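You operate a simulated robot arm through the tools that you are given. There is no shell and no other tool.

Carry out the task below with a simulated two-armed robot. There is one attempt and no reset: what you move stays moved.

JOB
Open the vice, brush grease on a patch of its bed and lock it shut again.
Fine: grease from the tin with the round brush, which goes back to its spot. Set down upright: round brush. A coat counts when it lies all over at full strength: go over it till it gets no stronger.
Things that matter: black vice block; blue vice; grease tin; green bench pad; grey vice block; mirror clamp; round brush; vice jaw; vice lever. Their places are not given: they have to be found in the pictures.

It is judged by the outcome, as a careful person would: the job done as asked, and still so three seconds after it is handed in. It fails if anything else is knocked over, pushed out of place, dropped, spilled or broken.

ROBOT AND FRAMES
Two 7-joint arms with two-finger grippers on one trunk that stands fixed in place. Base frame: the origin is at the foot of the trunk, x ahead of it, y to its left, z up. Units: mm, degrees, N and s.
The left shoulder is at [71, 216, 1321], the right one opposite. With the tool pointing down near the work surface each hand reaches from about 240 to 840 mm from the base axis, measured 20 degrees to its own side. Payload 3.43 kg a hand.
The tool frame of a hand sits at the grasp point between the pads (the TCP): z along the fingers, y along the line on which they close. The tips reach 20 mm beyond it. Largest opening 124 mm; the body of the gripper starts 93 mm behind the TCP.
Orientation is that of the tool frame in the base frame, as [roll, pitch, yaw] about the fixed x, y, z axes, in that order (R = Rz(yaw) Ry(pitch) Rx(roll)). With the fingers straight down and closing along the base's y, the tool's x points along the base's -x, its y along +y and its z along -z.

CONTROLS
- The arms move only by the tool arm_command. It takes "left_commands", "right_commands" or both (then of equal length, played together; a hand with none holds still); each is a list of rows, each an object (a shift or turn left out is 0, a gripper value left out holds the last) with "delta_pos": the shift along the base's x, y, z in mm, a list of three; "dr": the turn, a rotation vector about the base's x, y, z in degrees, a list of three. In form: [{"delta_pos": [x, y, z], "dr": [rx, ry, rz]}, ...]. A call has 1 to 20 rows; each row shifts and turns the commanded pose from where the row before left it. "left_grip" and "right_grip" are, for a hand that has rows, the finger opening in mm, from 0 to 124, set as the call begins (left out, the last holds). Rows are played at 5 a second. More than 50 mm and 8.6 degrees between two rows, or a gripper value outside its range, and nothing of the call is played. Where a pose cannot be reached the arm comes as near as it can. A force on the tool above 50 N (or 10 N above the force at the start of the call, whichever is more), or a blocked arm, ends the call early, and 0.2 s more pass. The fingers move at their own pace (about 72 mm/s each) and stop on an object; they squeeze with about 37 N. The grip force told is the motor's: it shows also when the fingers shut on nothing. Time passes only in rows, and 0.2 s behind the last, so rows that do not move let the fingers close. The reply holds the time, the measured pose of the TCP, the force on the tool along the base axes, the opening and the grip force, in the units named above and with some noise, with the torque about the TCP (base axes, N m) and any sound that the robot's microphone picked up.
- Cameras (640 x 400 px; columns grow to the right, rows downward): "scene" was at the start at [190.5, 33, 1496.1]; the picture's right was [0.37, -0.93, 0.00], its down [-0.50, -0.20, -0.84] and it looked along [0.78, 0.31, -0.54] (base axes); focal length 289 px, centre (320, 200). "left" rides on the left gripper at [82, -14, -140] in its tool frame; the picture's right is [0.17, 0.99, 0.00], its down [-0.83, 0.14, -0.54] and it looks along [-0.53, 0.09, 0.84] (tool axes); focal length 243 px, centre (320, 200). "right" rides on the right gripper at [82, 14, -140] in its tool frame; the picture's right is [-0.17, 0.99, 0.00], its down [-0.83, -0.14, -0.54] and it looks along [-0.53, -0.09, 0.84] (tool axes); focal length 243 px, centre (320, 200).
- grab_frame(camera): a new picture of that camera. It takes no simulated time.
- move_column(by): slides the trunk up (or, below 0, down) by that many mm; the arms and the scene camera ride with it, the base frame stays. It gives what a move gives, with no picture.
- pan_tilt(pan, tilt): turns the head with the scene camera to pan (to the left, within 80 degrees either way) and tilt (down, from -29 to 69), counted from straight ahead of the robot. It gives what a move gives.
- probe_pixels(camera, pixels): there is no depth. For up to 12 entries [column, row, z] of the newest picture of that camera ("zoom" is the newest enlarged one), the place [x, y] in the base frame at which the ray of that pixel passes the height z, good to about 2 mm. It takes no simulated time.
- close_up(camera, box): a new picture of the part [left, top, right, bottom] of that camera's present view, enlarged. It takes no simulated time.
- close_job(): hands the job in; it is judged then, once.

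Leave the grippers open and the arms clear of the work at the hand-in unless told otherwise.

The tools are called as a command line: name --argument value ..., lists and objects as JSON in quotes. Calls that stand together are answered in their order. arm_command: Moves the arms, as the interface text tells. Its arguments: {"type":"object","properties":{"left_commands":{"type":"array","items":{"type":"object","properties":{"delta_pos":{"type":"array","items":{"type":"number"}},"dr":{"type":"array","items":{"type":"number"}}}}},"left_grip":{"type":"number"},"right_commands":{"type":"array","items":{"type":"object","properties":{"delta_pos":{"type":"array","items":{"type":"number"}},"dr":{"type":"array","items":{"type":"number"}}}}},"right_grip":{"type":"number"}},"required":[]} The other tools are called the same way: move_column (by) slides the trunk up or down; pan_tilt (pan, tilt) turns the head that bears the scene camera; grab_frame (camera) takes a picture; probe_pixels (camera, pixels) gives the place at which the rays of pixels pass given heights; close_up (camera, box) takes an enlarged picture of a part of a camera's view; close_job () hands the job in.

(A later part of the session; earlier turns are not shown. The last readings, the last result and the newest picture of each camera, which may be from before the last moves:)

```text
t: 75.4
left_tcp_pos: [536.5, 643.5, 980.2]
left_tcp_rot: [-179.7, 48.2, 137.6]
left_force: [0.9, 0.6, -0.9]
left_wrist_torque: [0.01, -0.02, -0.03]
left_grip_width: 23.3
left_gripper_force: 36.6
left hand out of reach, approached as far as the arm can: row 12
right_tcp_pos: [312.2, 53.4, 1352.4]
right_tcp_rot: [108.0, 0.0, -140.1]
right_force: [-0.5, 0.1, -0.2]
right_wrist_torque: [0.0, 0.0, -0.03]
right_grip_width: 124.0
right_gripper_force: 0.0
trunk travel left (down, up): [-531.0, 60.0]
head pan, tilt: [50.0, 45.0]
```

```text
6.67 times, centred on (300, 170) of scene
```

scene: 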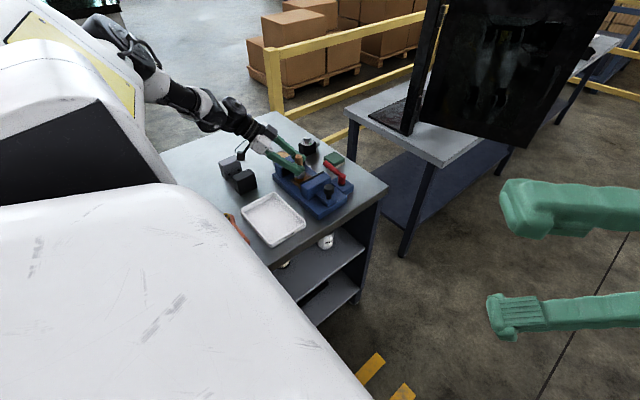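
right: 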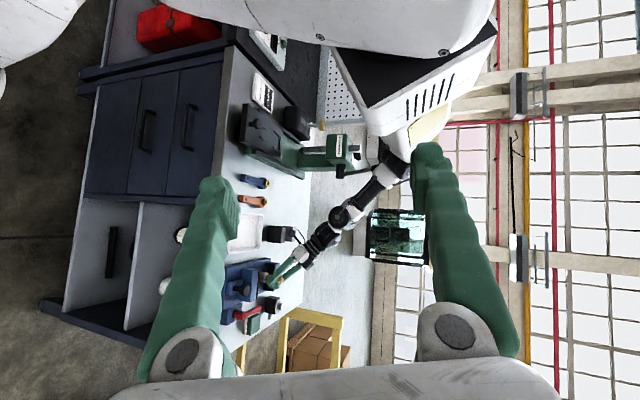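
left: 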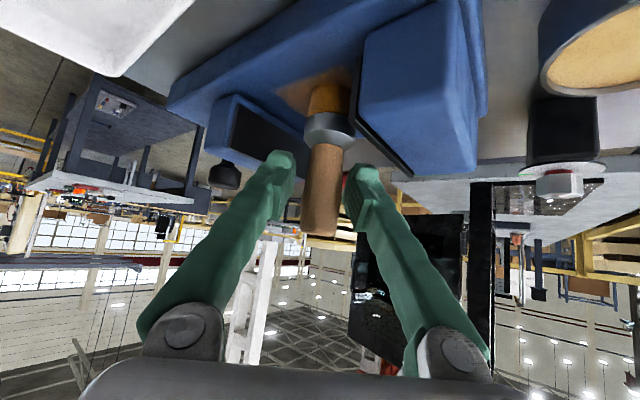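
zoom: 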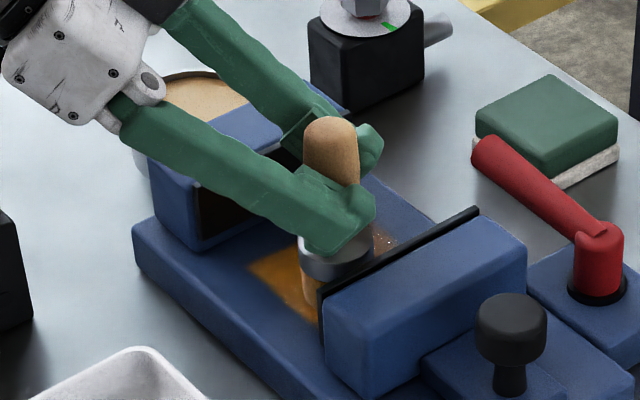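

The patch shows as a clean rectangle, strong on the near side, weaker on the far (+x) side. The grip is stable. Now I scrub the far side at higher x.

arm_command --left_commands '[{"delta_pos": [12, 0, -1]}, {"delta_pos": [0, 10, 0]}, {"delta_pos": [0, 10, 0]}, {"delta_pos": [0, 10, 0]}, {"delta_pos": [0, 9, 0]}, {"delta_pos": [11, 0, 0]}, {"delta_pos": [0, -10, 0]}, {"delta_pos": [0, -10, 0]}, {"delta_pos": [0, -10, 0]}, {"delta_pos": [0, -9, 0]}, {"delta_pos": [11, 0, 0]}, {"delta_pos": [0, 10, 0]}, {"delta_pos": [0, 10, 0]}, {"delta_pos": [0, 10, 0]}, {"delta_pos": [0, 9, 0]}, {}]' --left_grip 8

close_up --camera "left" --box '[220, 20, 440, 220]'

close_up --camera "scene" --box '[265, 140, 335, 200]'

```text
t: 78.8
left_tcp_pos: [567.0, 666.4, 986.2]
left_tcp_rot: [-179.6, 48.2, 137.5]
left_force: [-0.8, -0.5, -0.4]
left_wrist_torque: [-0.01, 0.0, 0.01]
left_grip_width: 23.4
left_gripper_force: 37.3
left hand out of reach, approached as far as the arm can: row 5, 6, 15
right_tcp_pos: [313.6, 54.8, 1353.5]
right_tcp_rot: [108.0, 0.0, -140.0]
right_force: [-0.5, -1.0, 0.6]
right_wrist_torque: [0.03, 0.02, -0.03]
right_grip_width: 123.8
right_gripper_force: 0.1
trunk travel left (down, up): [-531.0, 60.0]
head pan, tilt: [50.0, 45.0]
```

```text
2.00 times, centred on (330, 120) of left
```

zoom: 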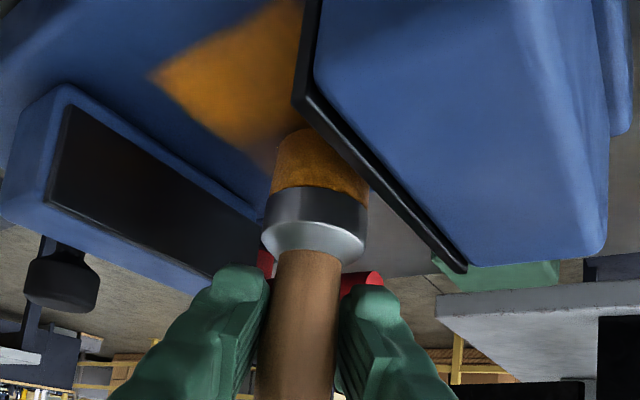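

```text
6.67 times, centred on (300, 170) of scene
```

zoom: 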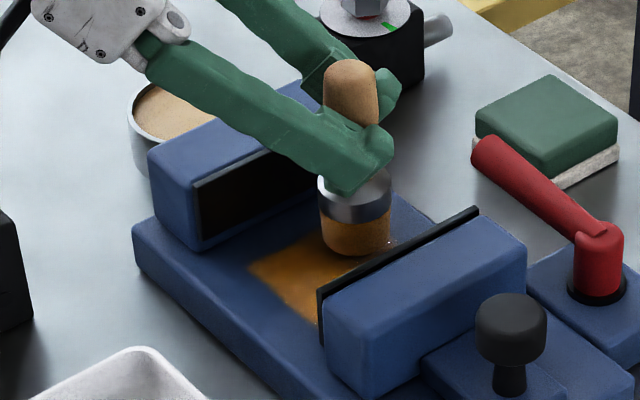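

Clipping lifted the brush to 986. I'll gain downward range: hand up 25, trunk down 30.

arm_command --left_commands '[{"delta_pos": [0, 0, 24]}, {}]' --left_grip 8

move_column --by -28

grab_frame --camera "right"

close_up --camera "left" --box '[220, 20, 440, 220]'

```text
t: 79.4
left_tcp_pos: [566.7, 664.1, 1009.3]
left_tcp_rot: [-179.6, 48.2, 137.5]
left_force: [0.5, 0.7, -2.5]
left_wrist_torque: [-0.01, 0.0, -0.04]
left_grip_width: 23.3
left_gripper_force: 37.1
right_tcp_pos: [313.0, 54.4, 1353.1]
right_tcp_rot: [108.0, 0.0, -140.1]
right_force: [-0.1, -0.3, 0.0]
right_wrist_torque: [0.03, -0.01, -0.02]
right_grip_width: 124.3
right_gripper_force: 0.0
trunk travel left (down, up): [-531.0, 60.0]
head pan, tilt: [50.0, 45.0]
```

```text
t: 80.1
left_tcp_pos: [567.3, 662.7, 983.4]
left_tcp_rot: [-179.6, 48.0, 137.5]
left_force: [-0.4, 0.0, -0.3]
left_wrist_torque: [0.02, -0.03, -0.01]
left_grip_width: 23.6
left_gripper_force: 37.0
right_tcp_pos: [314.5, 52.8, 1325.8]
right_tcp_rot: [107.9, 0.0, -139.9]
right_force: [-0.1, -0.3, -0.5]
right_wrist_torque: [-0.02, 0.0, -0.02]
right_grip_width: 123.8
right_gripper_force: 0.1
trunk travel left (down, up): [-503.0, 88.0]
head pan, tilt: [50.0, 45.0]
```

```text
taken
```

right: 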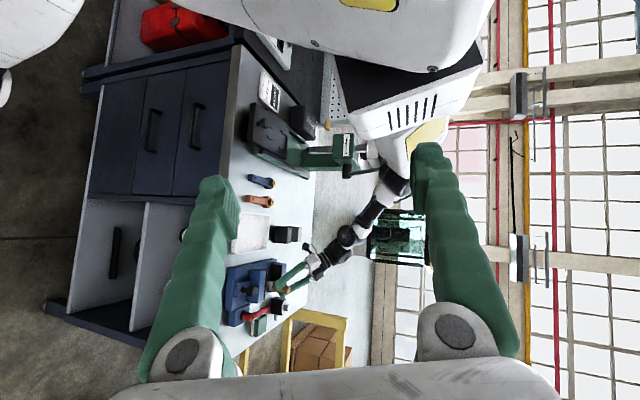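

```text
2.00 times, centred on (330, 120) of left
```

zoom: 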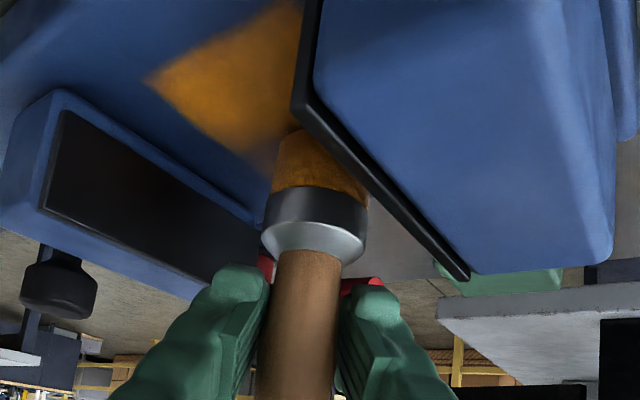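

No lean. Lower 4 mm and scrub the far half in lines.

arm_command --left_commands '[{"delta_pos": [3, 10, -4.4]}, {"delta_pos": [0, 10, 0]}, {"delta_pos": [0, -10, 0]}, {"delta_pos": [0, -10, 0]}, {"delta_pos": [0, -10, 0]}, {"delta_pos": [0, -9, 0]}, {"delta_pos": [-9, 0, 0]}, {"delta_pos": [0, 10, 0]}, {"delta_pos": [0, 10, 0]}, {"delta_pos": [0, 10, 0]}, {"delta_pos": [0, 9, 0]}, {"delta_pos": [-9, 0, 0]}, {"delta_pos": [0, -10, 0]}, {"delta_pos": [0, -10, 0]}, {"delta_pos": [0, -10, 0]}, {"delta_pos": [0, -9, 0]}, {}]' --left_grip 8

close_up --camera "left" --box '[220, 20, 440, 220]'

close_up --camera "scene" --box '[265, 140, 335, 200]'

```text
t: 83.7
left_tcp_pos: [557.3, 640.2, 978.5]
left_tcp_rot: [-179.6, 47.6, 137.4]
left_force: [-0.7, -0.1, -0.7]
left_wrist_torque: [0.01, 0.02, -0.01]
left_grip_width: 23.5
left_gripper_force: 37.0
right_tcp_pos: [321.2, 46.0, 1323.0]
right_tcp_rot: [107.4, 0.1, -140.1]
right_force: [0.9, -0.7, 0.4]
right_wrist_torque: [-0.01, -0.01, 0.03]
right_grip_width: 123.9
right_gripper_force: 0.1
trunk travel left (down, up): [-503.0, 88.0]
head pan, tilt: [50.0, 45.0]
```

```text
2.00 times, centred on (330, 120) of left
```

zoom: 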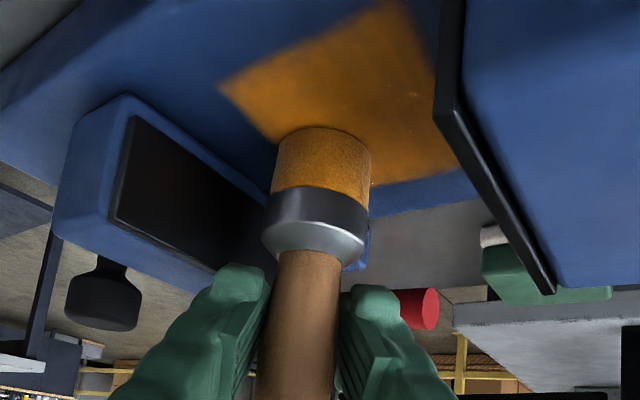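

```text
6.67 times, centred on (300, 170) of scene
```

zoom: 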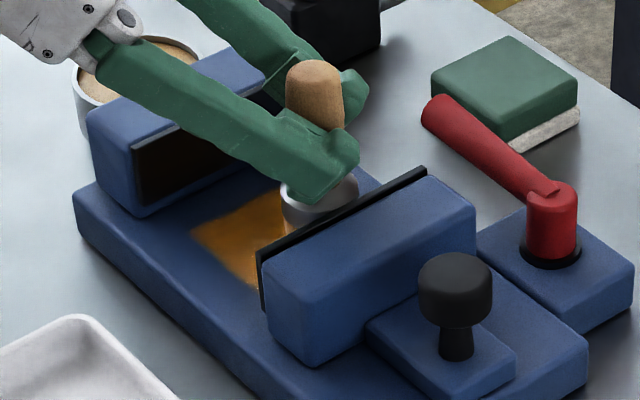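

Strong and even now, but a slight lean shows at low y with this trunk height. I do the upper-y part of a second pass here, and the low-y part later with the trunk higher.

arm_command --left_commands '[{"delta_pos": [0, 10, 0]}, {"delta_pos": [12, 2, 0]}, {"delta_pos": [0, 10, 0]}, {"delta_pos": [0, 10, 0]}, {"delta_pos": [0, 10, 0]}, {"delta_pos": [-9, 0, 0]}, {"delta_pos": [0, -10, 0]}, {"delta_pos": [0, -10, 0]}, {"delta_pos": [0, -10, 0]}, {"delta_pos": [-9, 0, 0]}, {"delta_pos": [0, 10, 0]}, {"delta_pos": [0, 10, 0]}, {"delta_pos": [0, 10, 0]}, {"delta_pos": [-9, 0, 0]}, {"delta_pos": [0, -10, 0]}, {"delta_pos": [0, -10, 0]}, {"delta_pos": [-9, 0, 0]}, {"delta_pos": [0, 10, 0]}, {"delta_pos": [0, 10, 0]}, {}]' --left_grip 8

close_up --camera "left" --box '[220, 20, 440, 220]'

close_up --camera "scene" --box '[265, 140, 335, 200]'

```text
t: 87.9
left_tcp_pos: [523.4, 682.5, 983.5]
left_tcp_rot: [179.8, 48.0, 137.2]
left_force: [0.2, 0.0, -0.7]
left_wrist_torque: [0.01, 0.0, 0.02]
left_grip_width: 23.7
left_gripper_force: 37.0
right_tcp_pos: [307.6, 44.8, 1326.0]
right_tcp_rot: [107.8, 0.4, -140.0]
right_force: [-0.1, -1.1, -0.3]
right_wrist_torque: [0.03, 0.01, -0.02]
right_grip_width: 124.1
right_gripper_force: 0.1
trunk travel left (down, up): [-503.0, 88.0]
head pan, tilt: [50.0, 45.0]
```

```text
2.00 times, centred on (330, 120) of left
```

zoom: 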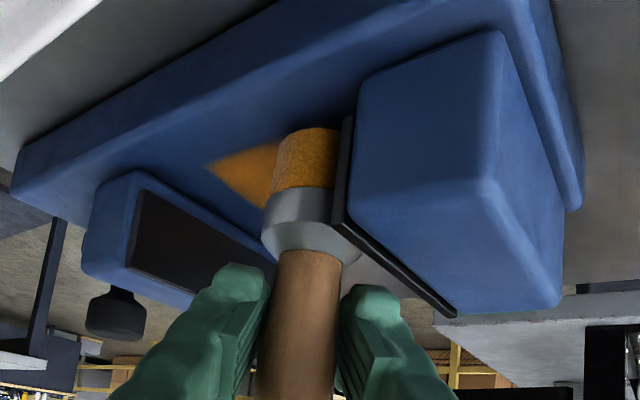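

```text
6.67 times, centred on (300, 170) of scene
```

zoom: 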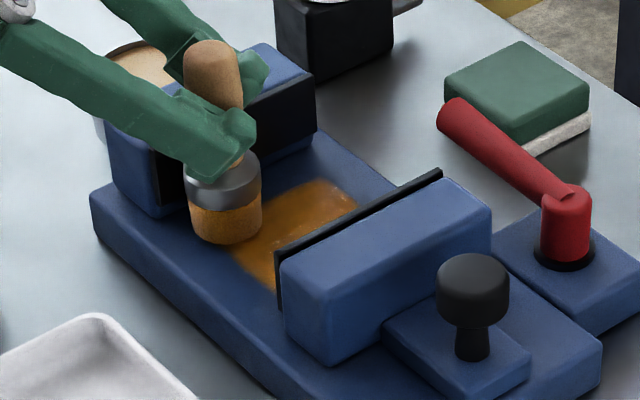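

Let me lift 45 mm and raise the trunk to see the whole patch.

arm_command --left_commands '[{"delta_pos": [5, 5, 20]}, {"delta_pos": [10, 15, 25]}, {"delta_pos": [10, 20, 10]}, {}]' --left_grip 8

move_column --by 28

close_up --camera "scene" --box '[265, 150, 335, 210]'

grab_frame --camera "left"

```text
t: 88.9
left_tcp_pos: [557.0, 726.9, 1033.7]
left_tcp_rot: [-179.7, 48.0, 137.3]
left_force: [2.2, 0.0, -0.8]
left_wrist_torque: [0.11, 0.21, -0.12]
left_grip_width: 24.2
left_gripper_force: 37.0
right_tcp_pos: [316.4, 53.6, 1324.7]
right_tcp_rot: [107.9, 0.0, -140.2]
right_force: [-0.5, 0.0, -0.5]
right_wrist_torque: [0.0, 0.03, -0.04]
right_grip_width: 124.2
right_gripper_force: 0.2
trunk travel left (down, up): [-503.0, 88.0]
head pan, tilt: [50.0, 45.0]
```

```text
t: 89.7
left_tcp_pos: [552.2, 728.8, 1060.1]
left_tcp_rot: [-179.6, 48.1, 137.6]
left_force: [0.5, 0.2, -2.0]
left_wrist_torque: [0.03, -0.03, 0.05]
left_grip_width: 24.0
left_gripper_force: 37.2
right_tcp_pos: [312.5, 54.0, 1352.6]
right_tcp_rot: [107.9, -0.1, -140.1]
right_force: [0.2, 0.0, -0.4]
right_wrist_torque: [0.0, 0.02, -0.01]
right_grip_width: 123.9
right_gripper_force: 0.0
trunk travel left (down, up): [-531.0, 60.0]
head pan, tilt: [50.0, 45.0]
```

```text
6.67 times, centred on (300, 180) of scene
```

zoom: 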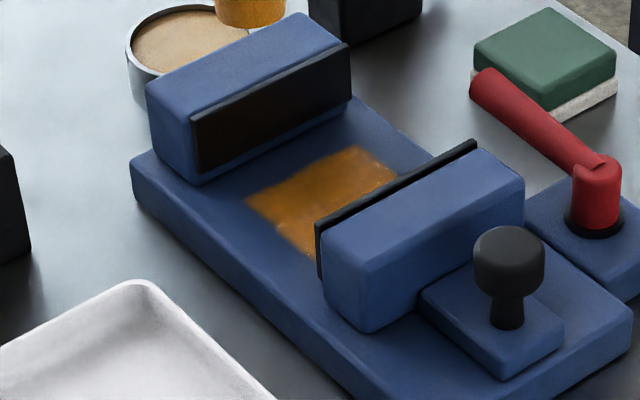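

```text
taken
```

left: 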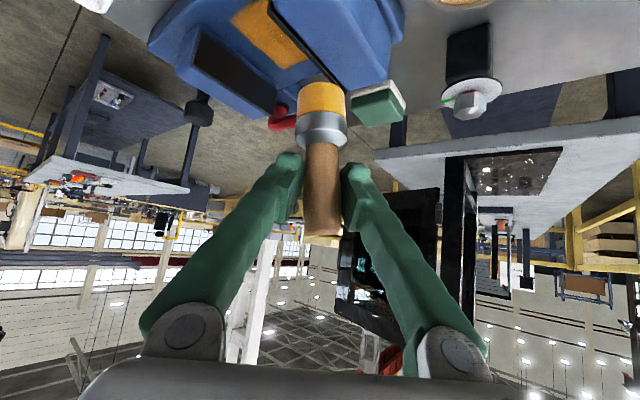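

The patch is visible and mostly even. I'll probe its corners in this zoom: left (248,203), far (356,147), right (402,180), near (308,252).

close_up --camera "scene" --box '[285, 165, 325, 195]'

probe_pixels --camera "zoom" --pixels '[[100, 180, 902], [320, 90, 902]]'

```text
13.33 times, centred on (305, 180) of scene
```

zoom: 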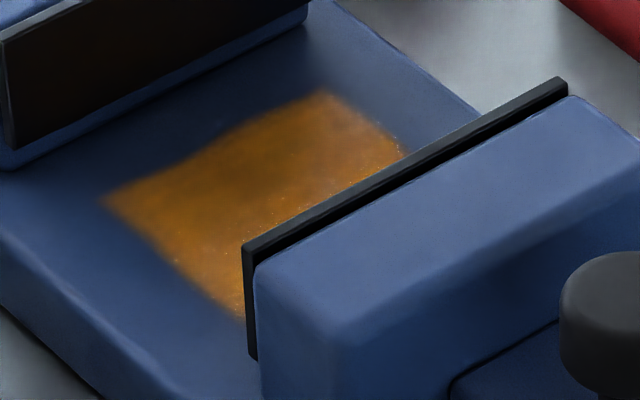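

```text
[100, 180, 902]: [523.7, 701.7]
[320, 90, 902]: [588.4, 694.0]
```

probe_pixels --camera "zoom" --pixels '[[103, 203, 902], [318, 92, 902], [410, 150, 902], [240, 318, 902]]'

close_up --camera "left" --box '[200, 0, 360, 100]'

```text
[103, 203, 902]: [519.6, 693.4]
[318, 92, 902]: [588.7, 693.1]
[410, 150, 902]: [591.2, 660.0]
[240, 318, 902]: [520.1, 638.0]
```

```text
4.00 times, centred on (280, 50) of left
```

zoom: 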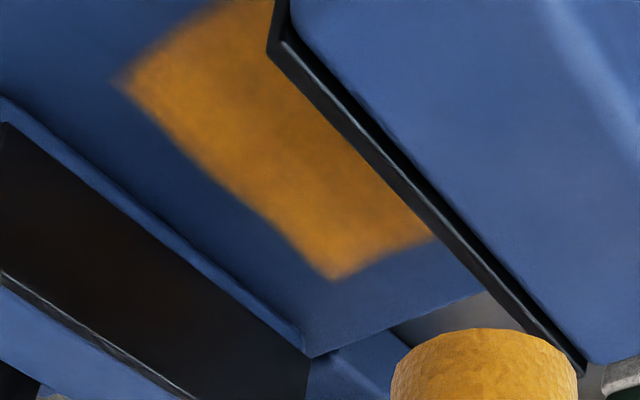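

The patch is x 520–590, y ≈628–693, and its low-y far edge looks thin. Another pass along x: I set the trunk slightly lower (−12) and return over the bed.

move_column --by -12

arm_command --left_commands '[{"delta_pos": [8, -30, 0]}, {"delta_pos": [8, -34, 0]}, {"delta_pos": [0, 0, -30]}, {"delta_pos": [0, 0, -30]}, {}]' --left_grip 8

close_up --camera "scene" --box '[265, 150, 335, 210]'

```text
t: 90.3
left_tcp_pos: [553.8, 728.2, 1049.6]
left_tcp_rot: [-179.6, 48.2, 137.5]
left_force: [0.0, -0.4, -1.0]
left_wrist_torque: [-0.02, 0.02, 0.01]
left_grip_width: 23.9
left_gripper_force: 37.1
right_tcp_pos: [313.6, 55.3, 1341.1]
right_tcp_rot: [108.0, 0.1, -140.0]
right_force: [1.4, -0.4, -0.4]
right_wrist_torque: [0.0, 0.02, 0.04]
right_grip_width: 123.9
right_gripper_force: 0.0
trunk travel left (down, up): [-519.0, 72.0]
head pan, tilt: [50.0, 45.0]
```

```text
t: 91.5
left_tcp_pos: [568.1, 664.4, 989.5]
left_tcp_rot: [-179.7, 48.2, 137.5]
left_force: [0.1, -0.8, -1.1]
left_wrist_torque: [0.02, 0.0, 0.01]
left_grip_width: 24.2
left_gripper_force: 37.2
right_tcp_pos: [310.7, 52.8, 1340.5]
right_tcp_rot: [108.1, 0.0, -140.1]
right_force: [-0.4, 0.6, -0.5]
right_wrist_torque: [-0.01, -0.01, -0.05]
right_grip_width: 124.1
right_gripper_force: 0.0
trunk travel left (down, up): [-519.0, 72.0]
head pan, tilt: [50.0, 45.0]
```

```text
6.67 times, centred on (300, 180) of scene
```

zoom: 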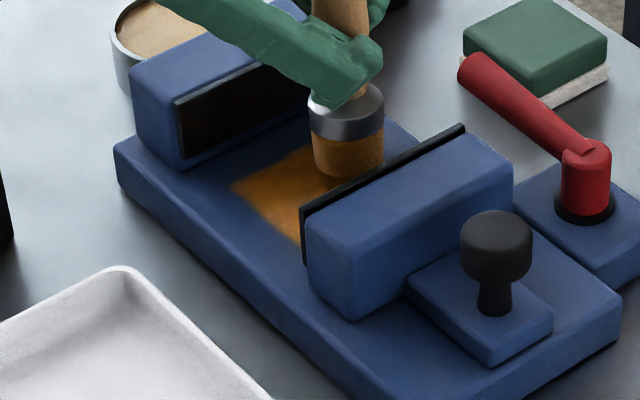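

Lower to working height and sweep along x, beginning at the low-y edge.

arm_command --left_commands '[{"delta_pos": [8, -11, -10]}, {"delta_pos": [0, -11, -0.5]}, {"delta_pos": [-12, 0, 0]}, {"delta_pos": [-12, 0, 0]}, {"delta_pos": [-12, 0, 0]}, {"delta_pos": [-12, 0, 0]}, {"delta_pos": [0, 10, 0]}, {"delta_pos": [12, 0, 0]}, {"delta_pos": [12, 0, 0]}, {"delta_pos": [12, 0, 0]}, {"delta_pos": [12, 0, 0]}, {"delta_pos": [0, 10, 0]}, {"delta_pos": [-12, 0, 0]}, {"delta_pos": [-12, 0, 0]}, {"delta_pos": [-12, 0, 0]}, {"delta_pos": [-12, 0, 0]}, {}]' --left_grip 8

close_up --camera "scene" --box '[265, 150, 335, 210]'

close_up --camera "left" --box '[220, 20, 440, 220]'

```text
t: 95.1
left_tcp_pos: [524.7, 658.0, 982.6]
left_tcp_rot: [-179.9, 48.0, 137.4]
left_force: [-0.6, -0.8, -1.6]
left_wrist_torque: [0.04, 0.0, 0.02]
left_grip_width: 23.5
left_gripper_force: 36.9
right_tcp_pos: [308.3, 46.8, 1341.9]
right_tcp_rot: [107.9, 0.5, -140.1]
right_force: [-0.1, 0.2, -0.1]
right_wrist_torque: [-0.03, -0.02, -0.05]
right_grip_width: 123.8
right_gripper_force: 0.0
trunk travel left (down, up): [-519.0, 72.0]
head pan, tilt: [50.0, 45.0]
```

```text
6.67 times, centred on (300, 180) of scene
```

zoom: 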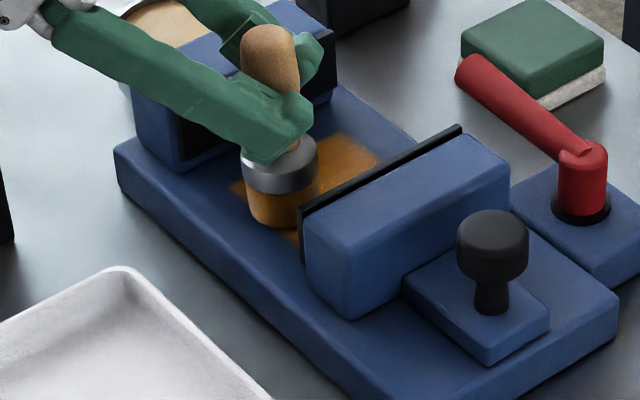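

```text
2.00 times, centred on (330, 120) of left
```

zoom: 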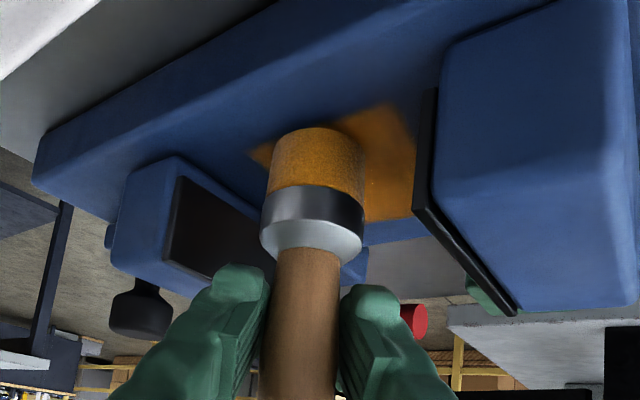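

Continue with the upper-y lines.

arm_command --left_commands '[{"delta_pos": [6, 6, -1]}, {"delta_pos": [12, 0, 0]}, {"delta_pos": [12, 0, 0]}, {"delta_pos": [12, 0, 0]}, {"delta_pos": [11, 0, 0]}, {"delta_pos": [0, 10, 0]}, {"delta_pos": [-12, 0, 0]}, {"delta_pos": [-12, 0, 0]}, {"delta_pos": [-12, 0, 0]}, {"delta_pos": [-10, 0, 0]}, {"delta_pos": [0, 10, 0]}, {"delta_pos": [12, 0, 0]}, {"delta_pos": [12, 0, 0]}, {"delta_pos": [12, 0, 0]}, {"delta_pos": [10, 0, 0]}, {}]' --left_grip 8

close_up --camera "scene" --box '[265, 150, 335, 210]'

close_up --camera "left" --box '[220, 20, 440, 220]'

```text
t: 98.5
left_tcp_pos: [576.6, 681.2, 981.3]
left_tcp_rot: [-179.6, 48.2, 137.7]
left_force: [0.0, -0.6, -0.4]
left_wrist_torque: [-0.03, -0.01, 0.01]
left_grip_width: 23.6
left_gripper_force: 37.0
left hand out of reach, approached as far as the arm can: row 6
right_tcp_pos: [312.6, 54.9, 1339.7]
right_tcp_rot: [108.1, -0.1, -140.0]
right_force: [0.1, -0.1, 0.1]
right_wrist_torque: [-0.02, 0.0, -0.01]
right_grip_width: 123.9
right_gripper_force: 0.0
trunk travel left (down, up): [-519.0, 72.0]
head pan, tilt: [50.0, 45.0]
```

```text
6.67 times, centred on (300, 180) of scene
```

zoom: 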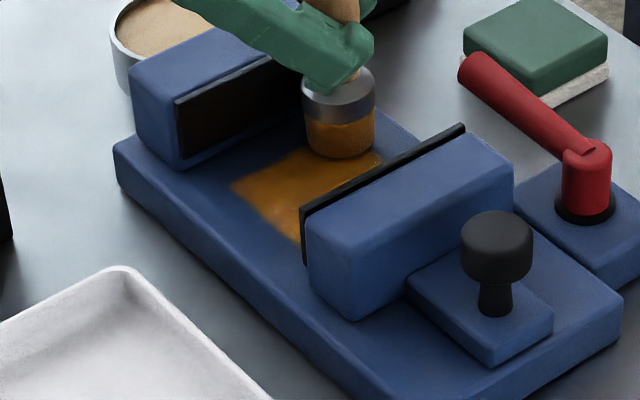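

```text
2.00 times, centred on (330, 120) of left
```

zoom: 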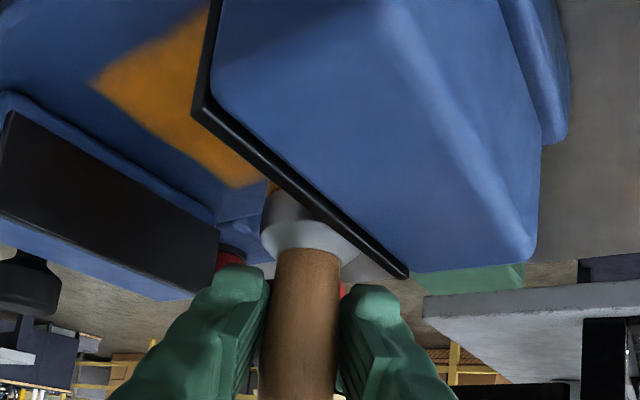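

Lift straight up and inspect the patch closely.

arm_command --left_commands '[{"delta_pos": [0, 0, 30]}, {"delta_pos": [0, 0, 35]}, {"delta_pos": [0, 30, 10]}, {"delta_pos": [0, 20, 0]}, {}]' --left_grip 8

close_up --camera "scene" --box '[285, 165, 325, 195]'

close_up --camera "left" --box '[120, 0, 360, 150]'

```text
t: 99.7
left_tcp_pos: [577.3, 733.0, 1059.7]
left_tcp_rot: [-179.7, 48.2, 137.5]
left_force: [0.1, -0.3, -1.4]
left_wrist_torque: [0.03, 0.02, -0.03]
left_grip_width: 23.2
left_gripper_force: 36.7
right_tcp_pos: [310.9, 53.2, 1339.7]
right_tcp_rot: [108.0, -0.1, -140.0]
right_force: [-0.3, 0.0, 0.4]
right_wrist_torque: [0.01, 0.0, 0.01]
right_grip_width: 124.1
right_gripper_force: 0.0
trunk travel left (down, up): [-519.0, 72.0]
head pan, tilt: [50.0, 45.0]
```

```text
13.33 times, centred on (305, 180) of scene
```

zoom: 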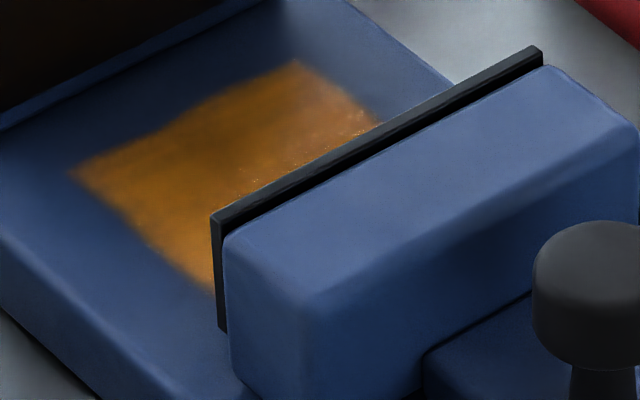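

```text
2.67 times, centred on (240, 75) of left
```

zoom: 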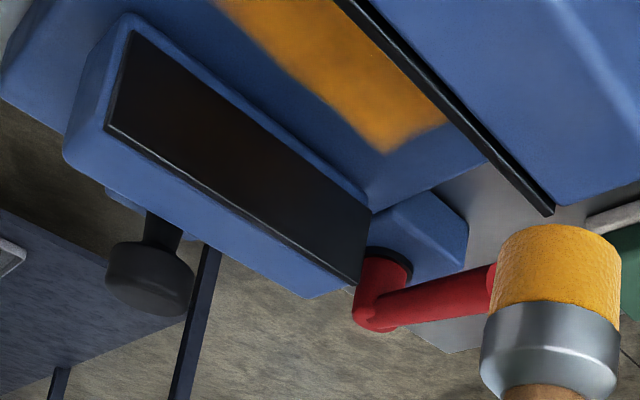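

Much stronger. One more pass on the edges and corners to make sure it saturates: loop around the perimeter, then the interior.

arm_command --left_commands '[{"delta_pos": [2, -25, 0]}, {"delta_pos": [0, -22, 0]}, {"delta_pos": [0, 0, -40]}, {"delta_pos": [0, 0, -40]}, {"delta_pos": [0, -12, 0]}, {"delta_pos": [0, -12, 0]}, {"delta_pos": [0, -12, 0]}, {"delta_pos": [0, -9, 0]}, {"delta_pos": [-13, 0, 0]}, {"delta_pos": [-13, 0, 0]}, {"delta_pos": [-13, 0, 0]}, {"delta_pos": [-13, 0, 0]}, {"delta_pos": [0, 12, 0]}, {"delta_pos": [0, 12, 0]}, {"delta_pos": [0, 12, 0]}, {"delta_pos": [0, 9, 0]}, {"delta_pos": [13, 0, 0]}, {"delta_pos": [13, 0, 0]}, {"delta_pos": [13, 0, 0]}, {"delta_pos": [13, 0, 0]}]' --left_grip 8

close_up --camera "scene" --box '[265, 150, 335, 210]'

```text
t: 103.9
left_tcp_pos: [578.7, 684.1, 988.6]
left_tcp_rot: [-179.6, 48.1, 137.6]
left_force: [0.7, 0.1, -0.4]
left_wrist_torque: [0.04, 0.02, -0.02]
left_grip_width: 23.3
left_gripper_force: 36.8
left hand out of reach, approached as far as the arm can: row 4
right_tcp_pos: [312.8, 53.9, 1340.9]
right_tcp_rot: [107.9, -0.1, -140.0]
right_force: [-0.2, 0.3, -0.3]
right_wrist_torque: [-0.03, 0.01, 0.01]
right_grip_width: 123.9
right_gripper_force: 0.1
trunk travel left (down, up): [-519.0, 72.0]
head pan, tilt: [50.0, 45.0]
```

```text
6.67 times, centred on (300, 180) of scene
```

zoom: 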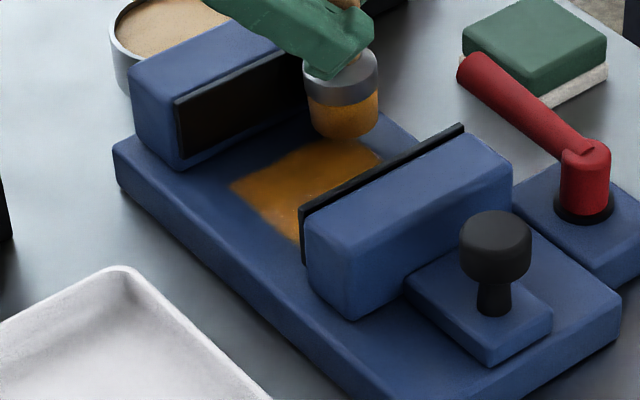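

That pass was clipped about 9 mm too high. I'll lower the trunk by 9 mm (no lean in this spot) and repeat.

move_column --by -9

arm_command --left_commands '[{"delta_pos": [0, -12, 0]}, {"delta_pos": [0, -12, 0]}, {"delta_pos": [0, -10, 0]}, {"delta_pos": [0, -9, 0]}, {"delta_pos": [-8, 0, 0]}, {"delta_pos": [0, 11, 0]}, {"delta_pos": [0, 11, 0]}, {"delta_pos": [0, 11, 0]}, {"delta_pos": [0, 9, 0]}, {"delta_pos": [-8, 0, 0]}, {"delta_pos": [0, -11, 0]}, {"delta_pos": [0, -11, 0]}, {"delta_pos": [0, -11, 0]}, {"delta_pos": [0, -9, 0]}, {"delta_pos": [-9, 0, 0]}, {"delta_pos": [0, 11, 0]}, {"delta_pos": [0, 11, 0]}, {"delta_pos": [0, 11, 0]}, {"delta_pos": [0, 9, 0]}, {}]' --left_grip 8

close_up --camera "scene" --box '[265, 150, 335, 210]'

close_up --camera "left" --box '[220, 20, 440, 220]'

```text
t: 104.4
left_tcp_pos: [578.2, 684.9, 977.4]
left_tcp_rot: [-179.5, 48.2, 137.6]
left_force: [0.4, -0.6, -0.7]
left_wrist_torque: [0.0, 0.02, -0.01]
left_grip_width: 23.6
left_gripper_force: 36.9
right_tcp_pos: [312.5, 54.7, 1332.1]
right_tcp_rot: [108.0, 0.0, -140.0]
right_force: [-0.2, -0.2, 0.0]
right_wrist_torque: [-0.01, -0.03, -0.02]
right_grip_width: 124.0
right_gripper_force: 0.0
trunk travel left (down, up): [-510.0, 81.0]
head pan, tilt: [50.0, 45.0]
```

```text
t: 108.6
left_tcp_pos: [553.4, 683.6, 980.7]
left_tcp_rot: [-179.8, 48.2, 137.4]
left_force: [0.2, -0.1, -1.0]
left_wrist_torque: [0.01, 0.01, -0.02]
left_grip_width: 23.4
left_gripper_force: 36.8
right_tcp_pos: [311.9, 51.1, 1332.2]
right_tcp_rot: [107.9, 0.1, -140.0]
right_force: [0.4, -0.1, -0.4]
right_wrist_torque: [-0.02, -0.01, -0.02]
right_grip_width: 123.9
right_gripper_force: 0.1
trunk travel left (down, up): [-510.0, 81.0]
head pan, tilt: [50.0, 45.0]
```

```text
6.67 times, centred on (300, 180) of scene
```

zoom: 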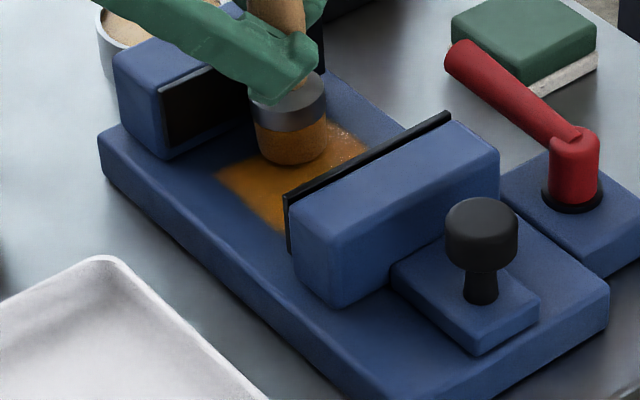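

```text
2.00 times, centred on (330, 120) of left
```

zoom: 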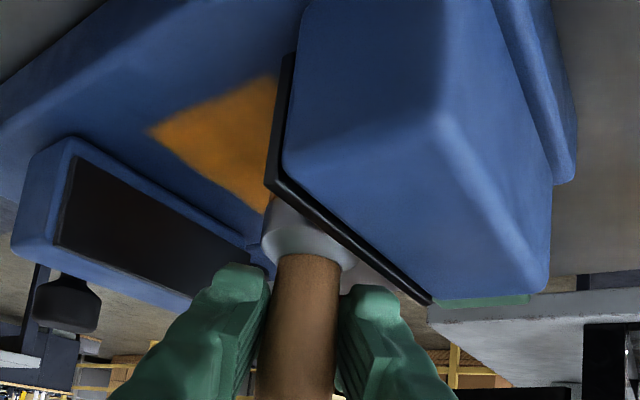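

Continue the near half: lines at x≈545, 537, 529.

arm_command --left_commands '[{"delta_pos": [-8, 0, -1]}, {"delta_pos": [0, -11, 0]}, {"delta_pos": [0, -11, 0]}, {"delta_pos": [0, -11, 0]}, {"delta_pos": [0, -9, 0]}, {"delta_pos": [-8, 0, 0]}, {"delta_pos": [0, 11, 0]}, {"delta_pos": [0, 11, 0]}, {"delta_pos": [0, 11, 0]}, {"delta_pos": [0, 9, 0]}, {"delta_pos": [-8, 0, 0]}, {"delta_pos": [0, -11, 0]}, {"delta_pos": [0, -11, 0]}, {"delta_pos": [0, -11, 0]}, {"delta_pos": [0, -8, 0]}, {"delta_pos": [12, 8, 0]}, {"delta_pos": [12, 8, 0]}, {"delta_pos": [12, 8, 0]}, {}]' --left_grip 8

arm_command --left_commands '[{"delta_pos": [0, 0, 30]}, {"delta_pos": [0, 0, 35]}, {"delta_pos": [10, 35, 10]}, {"delta_pos": [10, 35, 10]}, {}]' --left_grip 8

close_up --camera "scene" --box '[285, 165, 325, 195]'

grab_frame --camera "left"

```text
t: 112.6
left_tcp_pos: [561.3, 668.2, 980.9]
left_tcp_rot: [-179.8, 48.1, 137.4]
left_force: [-0.5, -0.2, 0.2]
left_wrist_torque: [0.05, 0.01, 0.03]
left_grip_width: 23.3
left_gripper_force: 37.5
right_tcp_pos: [306.8, 52.4, 1332.6]
right_tcp_rot: [108.1, 0.1, -139.9]
right_force: [-0.8, -0.9, 0.2]
right_wrist_torque: [0.0, -0.02, -0.09]
right_grip_width: 124.1
right_gripper_force: 0.0
trunk travel left (down, up): [-510.0, 81.0]
head pan, tilt: [50.0, 45.0]
```

```text
t: 113.8
left_tcp_pos: [585.5, 739.7, 1061.3]
left_tcp_rot: [-179.7, 48.3, 137.5]
left_force: [1.5, 0.2, -0.1]
left_wrist_torque: [-0.02, 0.0, -0.01]
left_grip_width: 23.5
left_gripper_force: 37.5
right_tcp_pos: [311.2, 55.4, 1332.7]
right_tcp_rot: [108.0, 0.0, -140.0]
right_force: [0.4, 0.5, 0.6]
right_wrist_torque: [-0.04, 0.03, -0.04]
right_grip_width: 123.9
right_gripper_force: 0.2
trunk travel left (down, up): [-510.0, 81.0]
head pan, tilt: [50.0, 45.0]
```

```text
13.33 times, centred on (305, 180) of scene
```

zoom: 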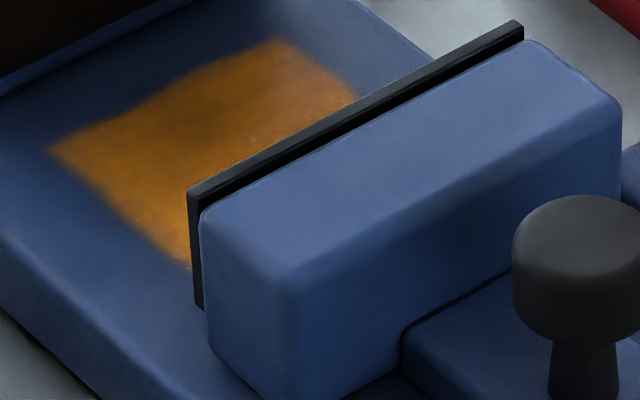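

```text
taken
```

left: 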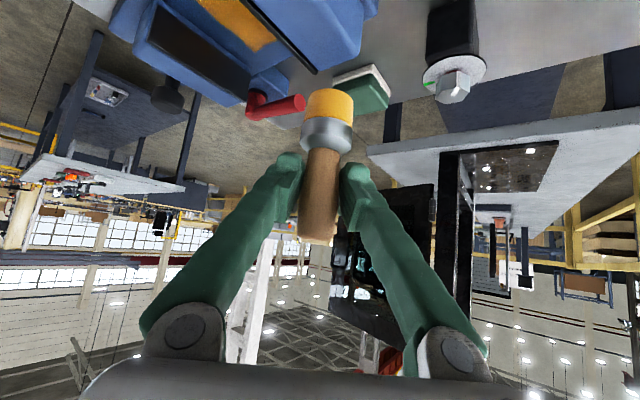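

To judge evenness, I'd like a view from above: I untilt the hand (brush in hand, kept high) and aim the wrist camera down at the bed.

arm_command --left_commands '[{"delta_pos": [-11, 8, 10], "dr": [5.4, 5.9, 0]}, {"delta_pos": [-11, 8, 10], "dr": [5.4, 5.9, 0]}, {"delta_pos": [-11, 8, 5], "dr": [5.4, 5.9, 0]}, {"delta_pos": [-11, 8, 0], "dr": [5.4, 5.9, 0]}, {"delta_pos": [-11, 8, 0], "dr": [5.4, 5.9, 0]}, {"delta_pos": [-11, 8, 0], "dr": [5.4, 5.9, 0]}, {}]' --left_grip 8

grab_frame --camera "left"

```text
t: 115.4
left_tcp_pos: [519.3, 787.8, 1086.9]
left_tcp_rot: [-179.6, 0.0, 137.5]
left_force: [-0.3, -0.6, -0.4]
left_wrist_torque: [-0.01, -0.02, 0.01]
left_grip_width: 23.3
left_gripper_force: 36.9
right_tcp_pos: [310.2, 53.8, 1333.2]
right_tcp_rot: [108.1, -0.1, -140.0]
right_force: [0.2, 0.5, 0.6]
right_wrist_torque: [0.0, 0.0, 0.02]
right_grip_width: 124.2
right_gripper_force: 0.1
trunk travel left (down, up): [-510.0, 81.0]
head pan, tilt: [50.0, 45.0]
```

```text
taken
```

left: 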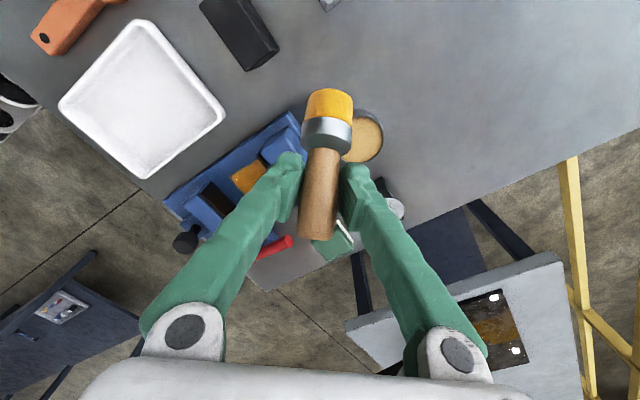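

The finger hides the patch; shift forward along the pointing direction 70 mm.

arm_command --left_commands '[{"delta_pos": [30, -15, 0]}, {"delta_pos": [30, -15, 0]}, {}]' --left_grip 8

close_up --camera "left" --box '[140, 40, 340, 200]'

```text
t: 116.2
left_tcp_pos: [580.4, 757.0, 1087.9]
left_tcp_rot: [-179.5, 0.3, 137.5]
left_force: [-0.4, -0.6, -1.1]
left_wrist_torque: [0.01, -0.03, -0.01]
left_grip_width: 23.3
left_gripper_force: 36.8
right_tcp_pos: [311.8, 55.1, 1331.8]
right_tcp_rot: [108.1, -0.1, -140.1]
right_force: [0.0, 0.7, 0.3]
right_wrist_torque: [-0.02, -0.01, -0.02]
right_grip_width: 123.9
right_gripper_force: 0.1
trunk travel left (down, up): [-510.0, 81.0]
head pan, tilt: [50.0, 45.0]
```

```text
2.50 times, centred on (240, 120) of left
```

zoom: 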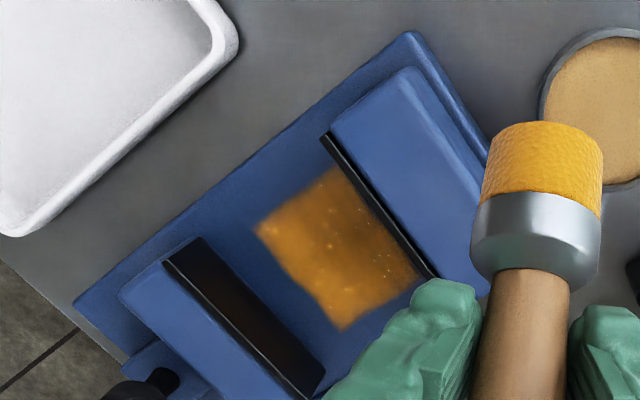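

Excellent view. Zoom in further on the patch.

close_up --camera "left" --box '[212, 95, 292, 155]'

probe_pixels --camera "left" --pixels '[[214, 132, 902], [244, 107, 902], [277, 152, 902], [245, 172, 902]]'

```text
6.67 times, centred on (252, 125) of left
```

zoom: 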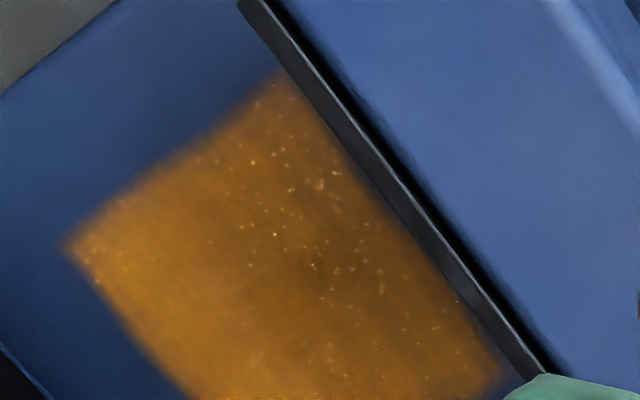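

```text
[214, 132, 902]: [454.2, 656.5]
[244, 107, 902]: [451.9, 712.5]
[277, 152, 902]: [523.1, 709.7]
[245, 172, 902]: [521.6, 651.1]
```

It's nearly uniform; the side toward the fixed jaw is a bit browner, where clipping held the brush slightly high. I'll do one more pass there with a lower trunk and the hand swung a bit more.

move_column --by -15

arm_command --left_commands '[{"delta_pos": [0, 0, 0], "dr": [0, 0, -8]}, {"delta_pos": [-3, -12, 0], "dr": [-6.24, -5.0, 0]}, {"delta_pos": [-3, -12, 0], "dr": [-6.24, -5.0, 0]}, {"delta_pos": [-3, -12, 0], "dr": [-6.24, -5.0, 0]}, {"delta_pos": [-3, -12, 0], "dr": [-6.24, -5.0, 0]}, {"delta_pos": [-3, -12, 0], "dr": [-6.24, -5.0, 0]}, {"delta_pos": [-3, -12, 0], "dr": [-6.24, -5.0, 0]}, {}]' --left_grip 8

grab_frame --camera "left"

close_up --camera "scene" --box '[225, 130, 335, 210]'

```text
t: 116.9
left_tcp_pos: [579.5, 755.6, 1073.3]
left_tcp_rot: [-179.7, 0.3, 137.6]
left_force: [-0.2, 0.1, -1.7]
left_wrist_torque: [-0.01, -0.03, 0.02]
left_grip_width: 23.3
left_gripper_force: 37.3
right_tcp_pos: [312.4, 54.5, 1317.7]
right_tcp_rot: [108.1, 0.0, -140.0]
right_force: [0.0, -0.2, 1.1]
right_wrist_torque: [-0.03, -0.05, -0.05]
right_grip_width: 124.0
right_gripper_force: 0.1
trunk travel left (down, up): [-495.0, 96.0]
head pan, tilt: [50.0, 45.0]
```

```text
t: 118.7
left_tcp_pos: [562.0, 683.2, 1072.6]
left_tcp_rot: [-178.8, 48.3, 129.9]
left_force: [0.7, -0.6, -0.5]
left_wrist_torque: [0.02, -0.01, 0.02]
left_grip_width: 23.3
left_gripper_force: 36.7
right_tcp_pos: [311.4, 54.1, 1316.9]
right_tcp_rot: [108.1, 0.0, -140.0]
right_force: [-0.4, 0.7, 1.0]
right_wrist_torque: [-0.02, 0.03, -0.01]
right_grip_width: 123.9
right_gripper_force: 0.0
trunk travel left (down, up): [-495.0, 96.0]
head pan, tilt: [50.0, 45.0]
```

```text
taken
```

left: 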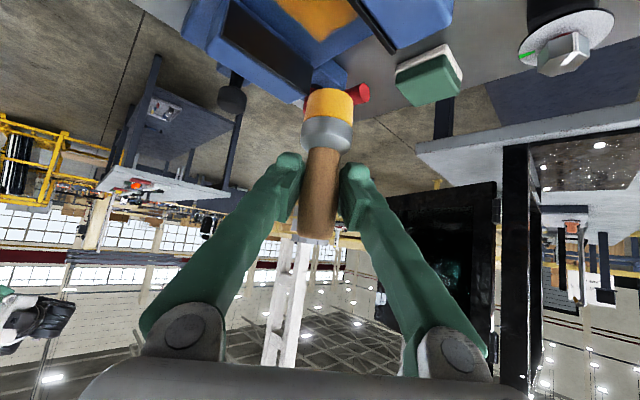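

```text
5.00 times, centred on (280, 170) of scene
```

zoom: 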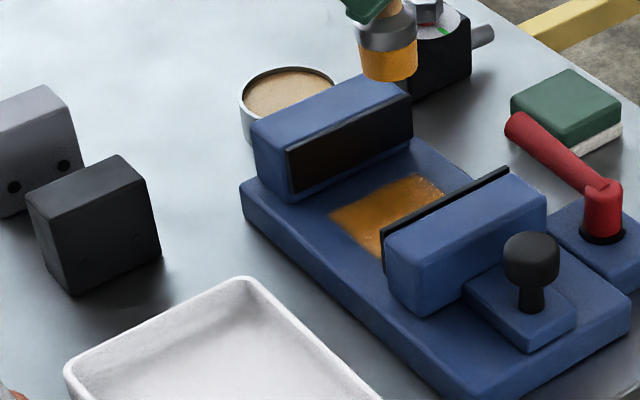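

Lower to working height here and check that it isn't clipped.

arm_command --left_commands '[{"delta_pos": [0, 0, -40]}, {"delta_pos": [0, 0, -38]}, {"delta_pos": [0, 0, -14]}, {}]' --left_grip 8

close_up --camera "scene" --box '[225, 130, 335, 210]'

```text
t: 119.7
left_tcp_pos: [564.2, 684.7, 982.2]
left_tcp_rot: [-178.8, 48.2, 130.1]
left_force: [-0.4, 0.5, -0.6]
left_wrist_torque: [0.04, 0.03, 0.02]
left_grip_width: 23.2
left_gripper_force: 36.6
right_tcp_pos: [311.5, 54.8, 1316.9]
right_tcp_rot: [108.0, 0.1, -140.0]
right_force: [0.3, -0.7, -0.2]
right_wrist_torque: [0.01, 0.04, 0.04]
right_grip_width: 124.0
right_gripper_force: 0.0
trunk travel left (down, up): [-495.0, 96.0]
head pan, tilt: [50.0, 45.0]
```

```text
5.00 times, centred on (280, 170) of scene
```

zoom: 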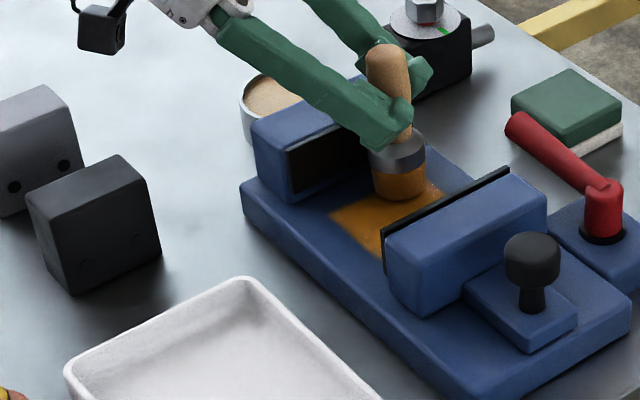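

Not clipped. Full-contact pass along x, starting at the fixed-jaw side.

arm_command --left_commands '[{"delta_pos": [9, 3, -3.5]}, {"delta_pos": [9, 0, 0]}, {"delta_pos": [-14, 0, 0]}, {"delta_pos": [-14, 0, 0]}, {"delta_pos": [-14, 0, 0]}, {"delta_pos": [-13, 0, 0]}, {"delta_pos": [0, -8, 0]}, {"delta_pos": [14, 0, 0]}, {"delta_pos": [14, 0, 0]}, {"delta_pos": [14, 0, 0]}, {"delta_pos": [13, 0, 0]}, {"delta_pos": [0, -8, 0]}, {"delta_pos": [-14, 0, 0]}, {"delta_pos": [-14, 0, 0]}, {"delta_pos": [-14, 0, 0]}, {"delta_pos": [-13, 0, 0]}, {}]' --left_grip 8

arm_command --left_commands '[{"delta_pos": [0, -9, 0]}, {"delta_pos": [14, 0, 0]}, {"delta_pos": [14, 0, 0]}, {"delta_pos": [14, 0, 0]}, {"delta_pos": [13, 0, 0]}, {"delta_pos": [0, -8, 0]}, {"delta_pos": [-14, 0, 0]}, {"delta_pos": [-14, 0, 0]}, {"delta_pos": [-14, 0, 0]}, {"delta_pos": [-13, 0, 0]}, {"delta_pos": [0, -8, 0]}, {"delta_pos": [14, 0, 0]}, {"delta_pos": [14, 0, 0]}, {"delta_pos": [14, 0, 0]}, {"delta_pos": [13, 0, 0]}, {}]' --left_grip 8

close_up --camera "scene" --box '[265, 150, 335, 210]'

```text
t: 123.3
left_tcp_pos: [529.8, 665.7, 976.6]
left_tcp_rot: [-178.3, 47.7, 130.1]
left_force: [-0.1, -0.6, 1.0]
left_wrist_torque: [0.03, 0.05, -0.04]
left_grip_width: 23.2
left_gripper_force: 37.1
right_tcp_pos: [319.1, 50.4, 1315.1]
right_tcp_rot: [107.6, -0.1, -140.0]
right_force: [0.1, -0.5, 0.1]
right_wrist_torque: [-0.02, 0.02, -0.01]
right_grip_width: 124.2
right_gripper_force: 0.1
trunk travel left (down, up): [-495.0, 96.0]
head pan, tilt: [50.0, 45.0]
```

```text
t: 126.7
left_tcp_pos: [582.2, 647.6, 976.9]
left_tcp_rot: [-178.7, 48.2, 130.0]
left_force: [0.3, 0.6, -1.0]
left_wrist_torque: [0.04, 0.06, -0.06]
left_grip_width: 23.4
left_gripper_force: 36.9
right_tcp_pos: [313.6, 56.0, 1316.2]
right_tcp_rot: [108.0, -0.1, -140.2]
right_force: [-0.2, -0.4, 0.1]
right_wrist_torque: [0.0, 0.02, 0.04]
right_grip_width: 123.9
right_gripper_force: 0.1
trunk travel left (down, up): [-495.0, 96.0]
head pan, tilt: [50.0, 45.0]
```

```text
6.67 times, centred on (300, 180) of scene
```

zoom: 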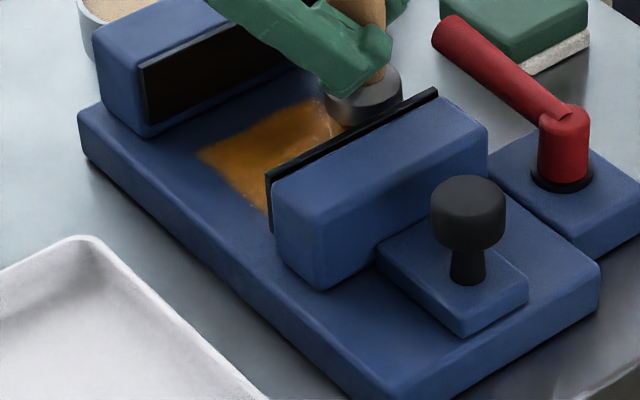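

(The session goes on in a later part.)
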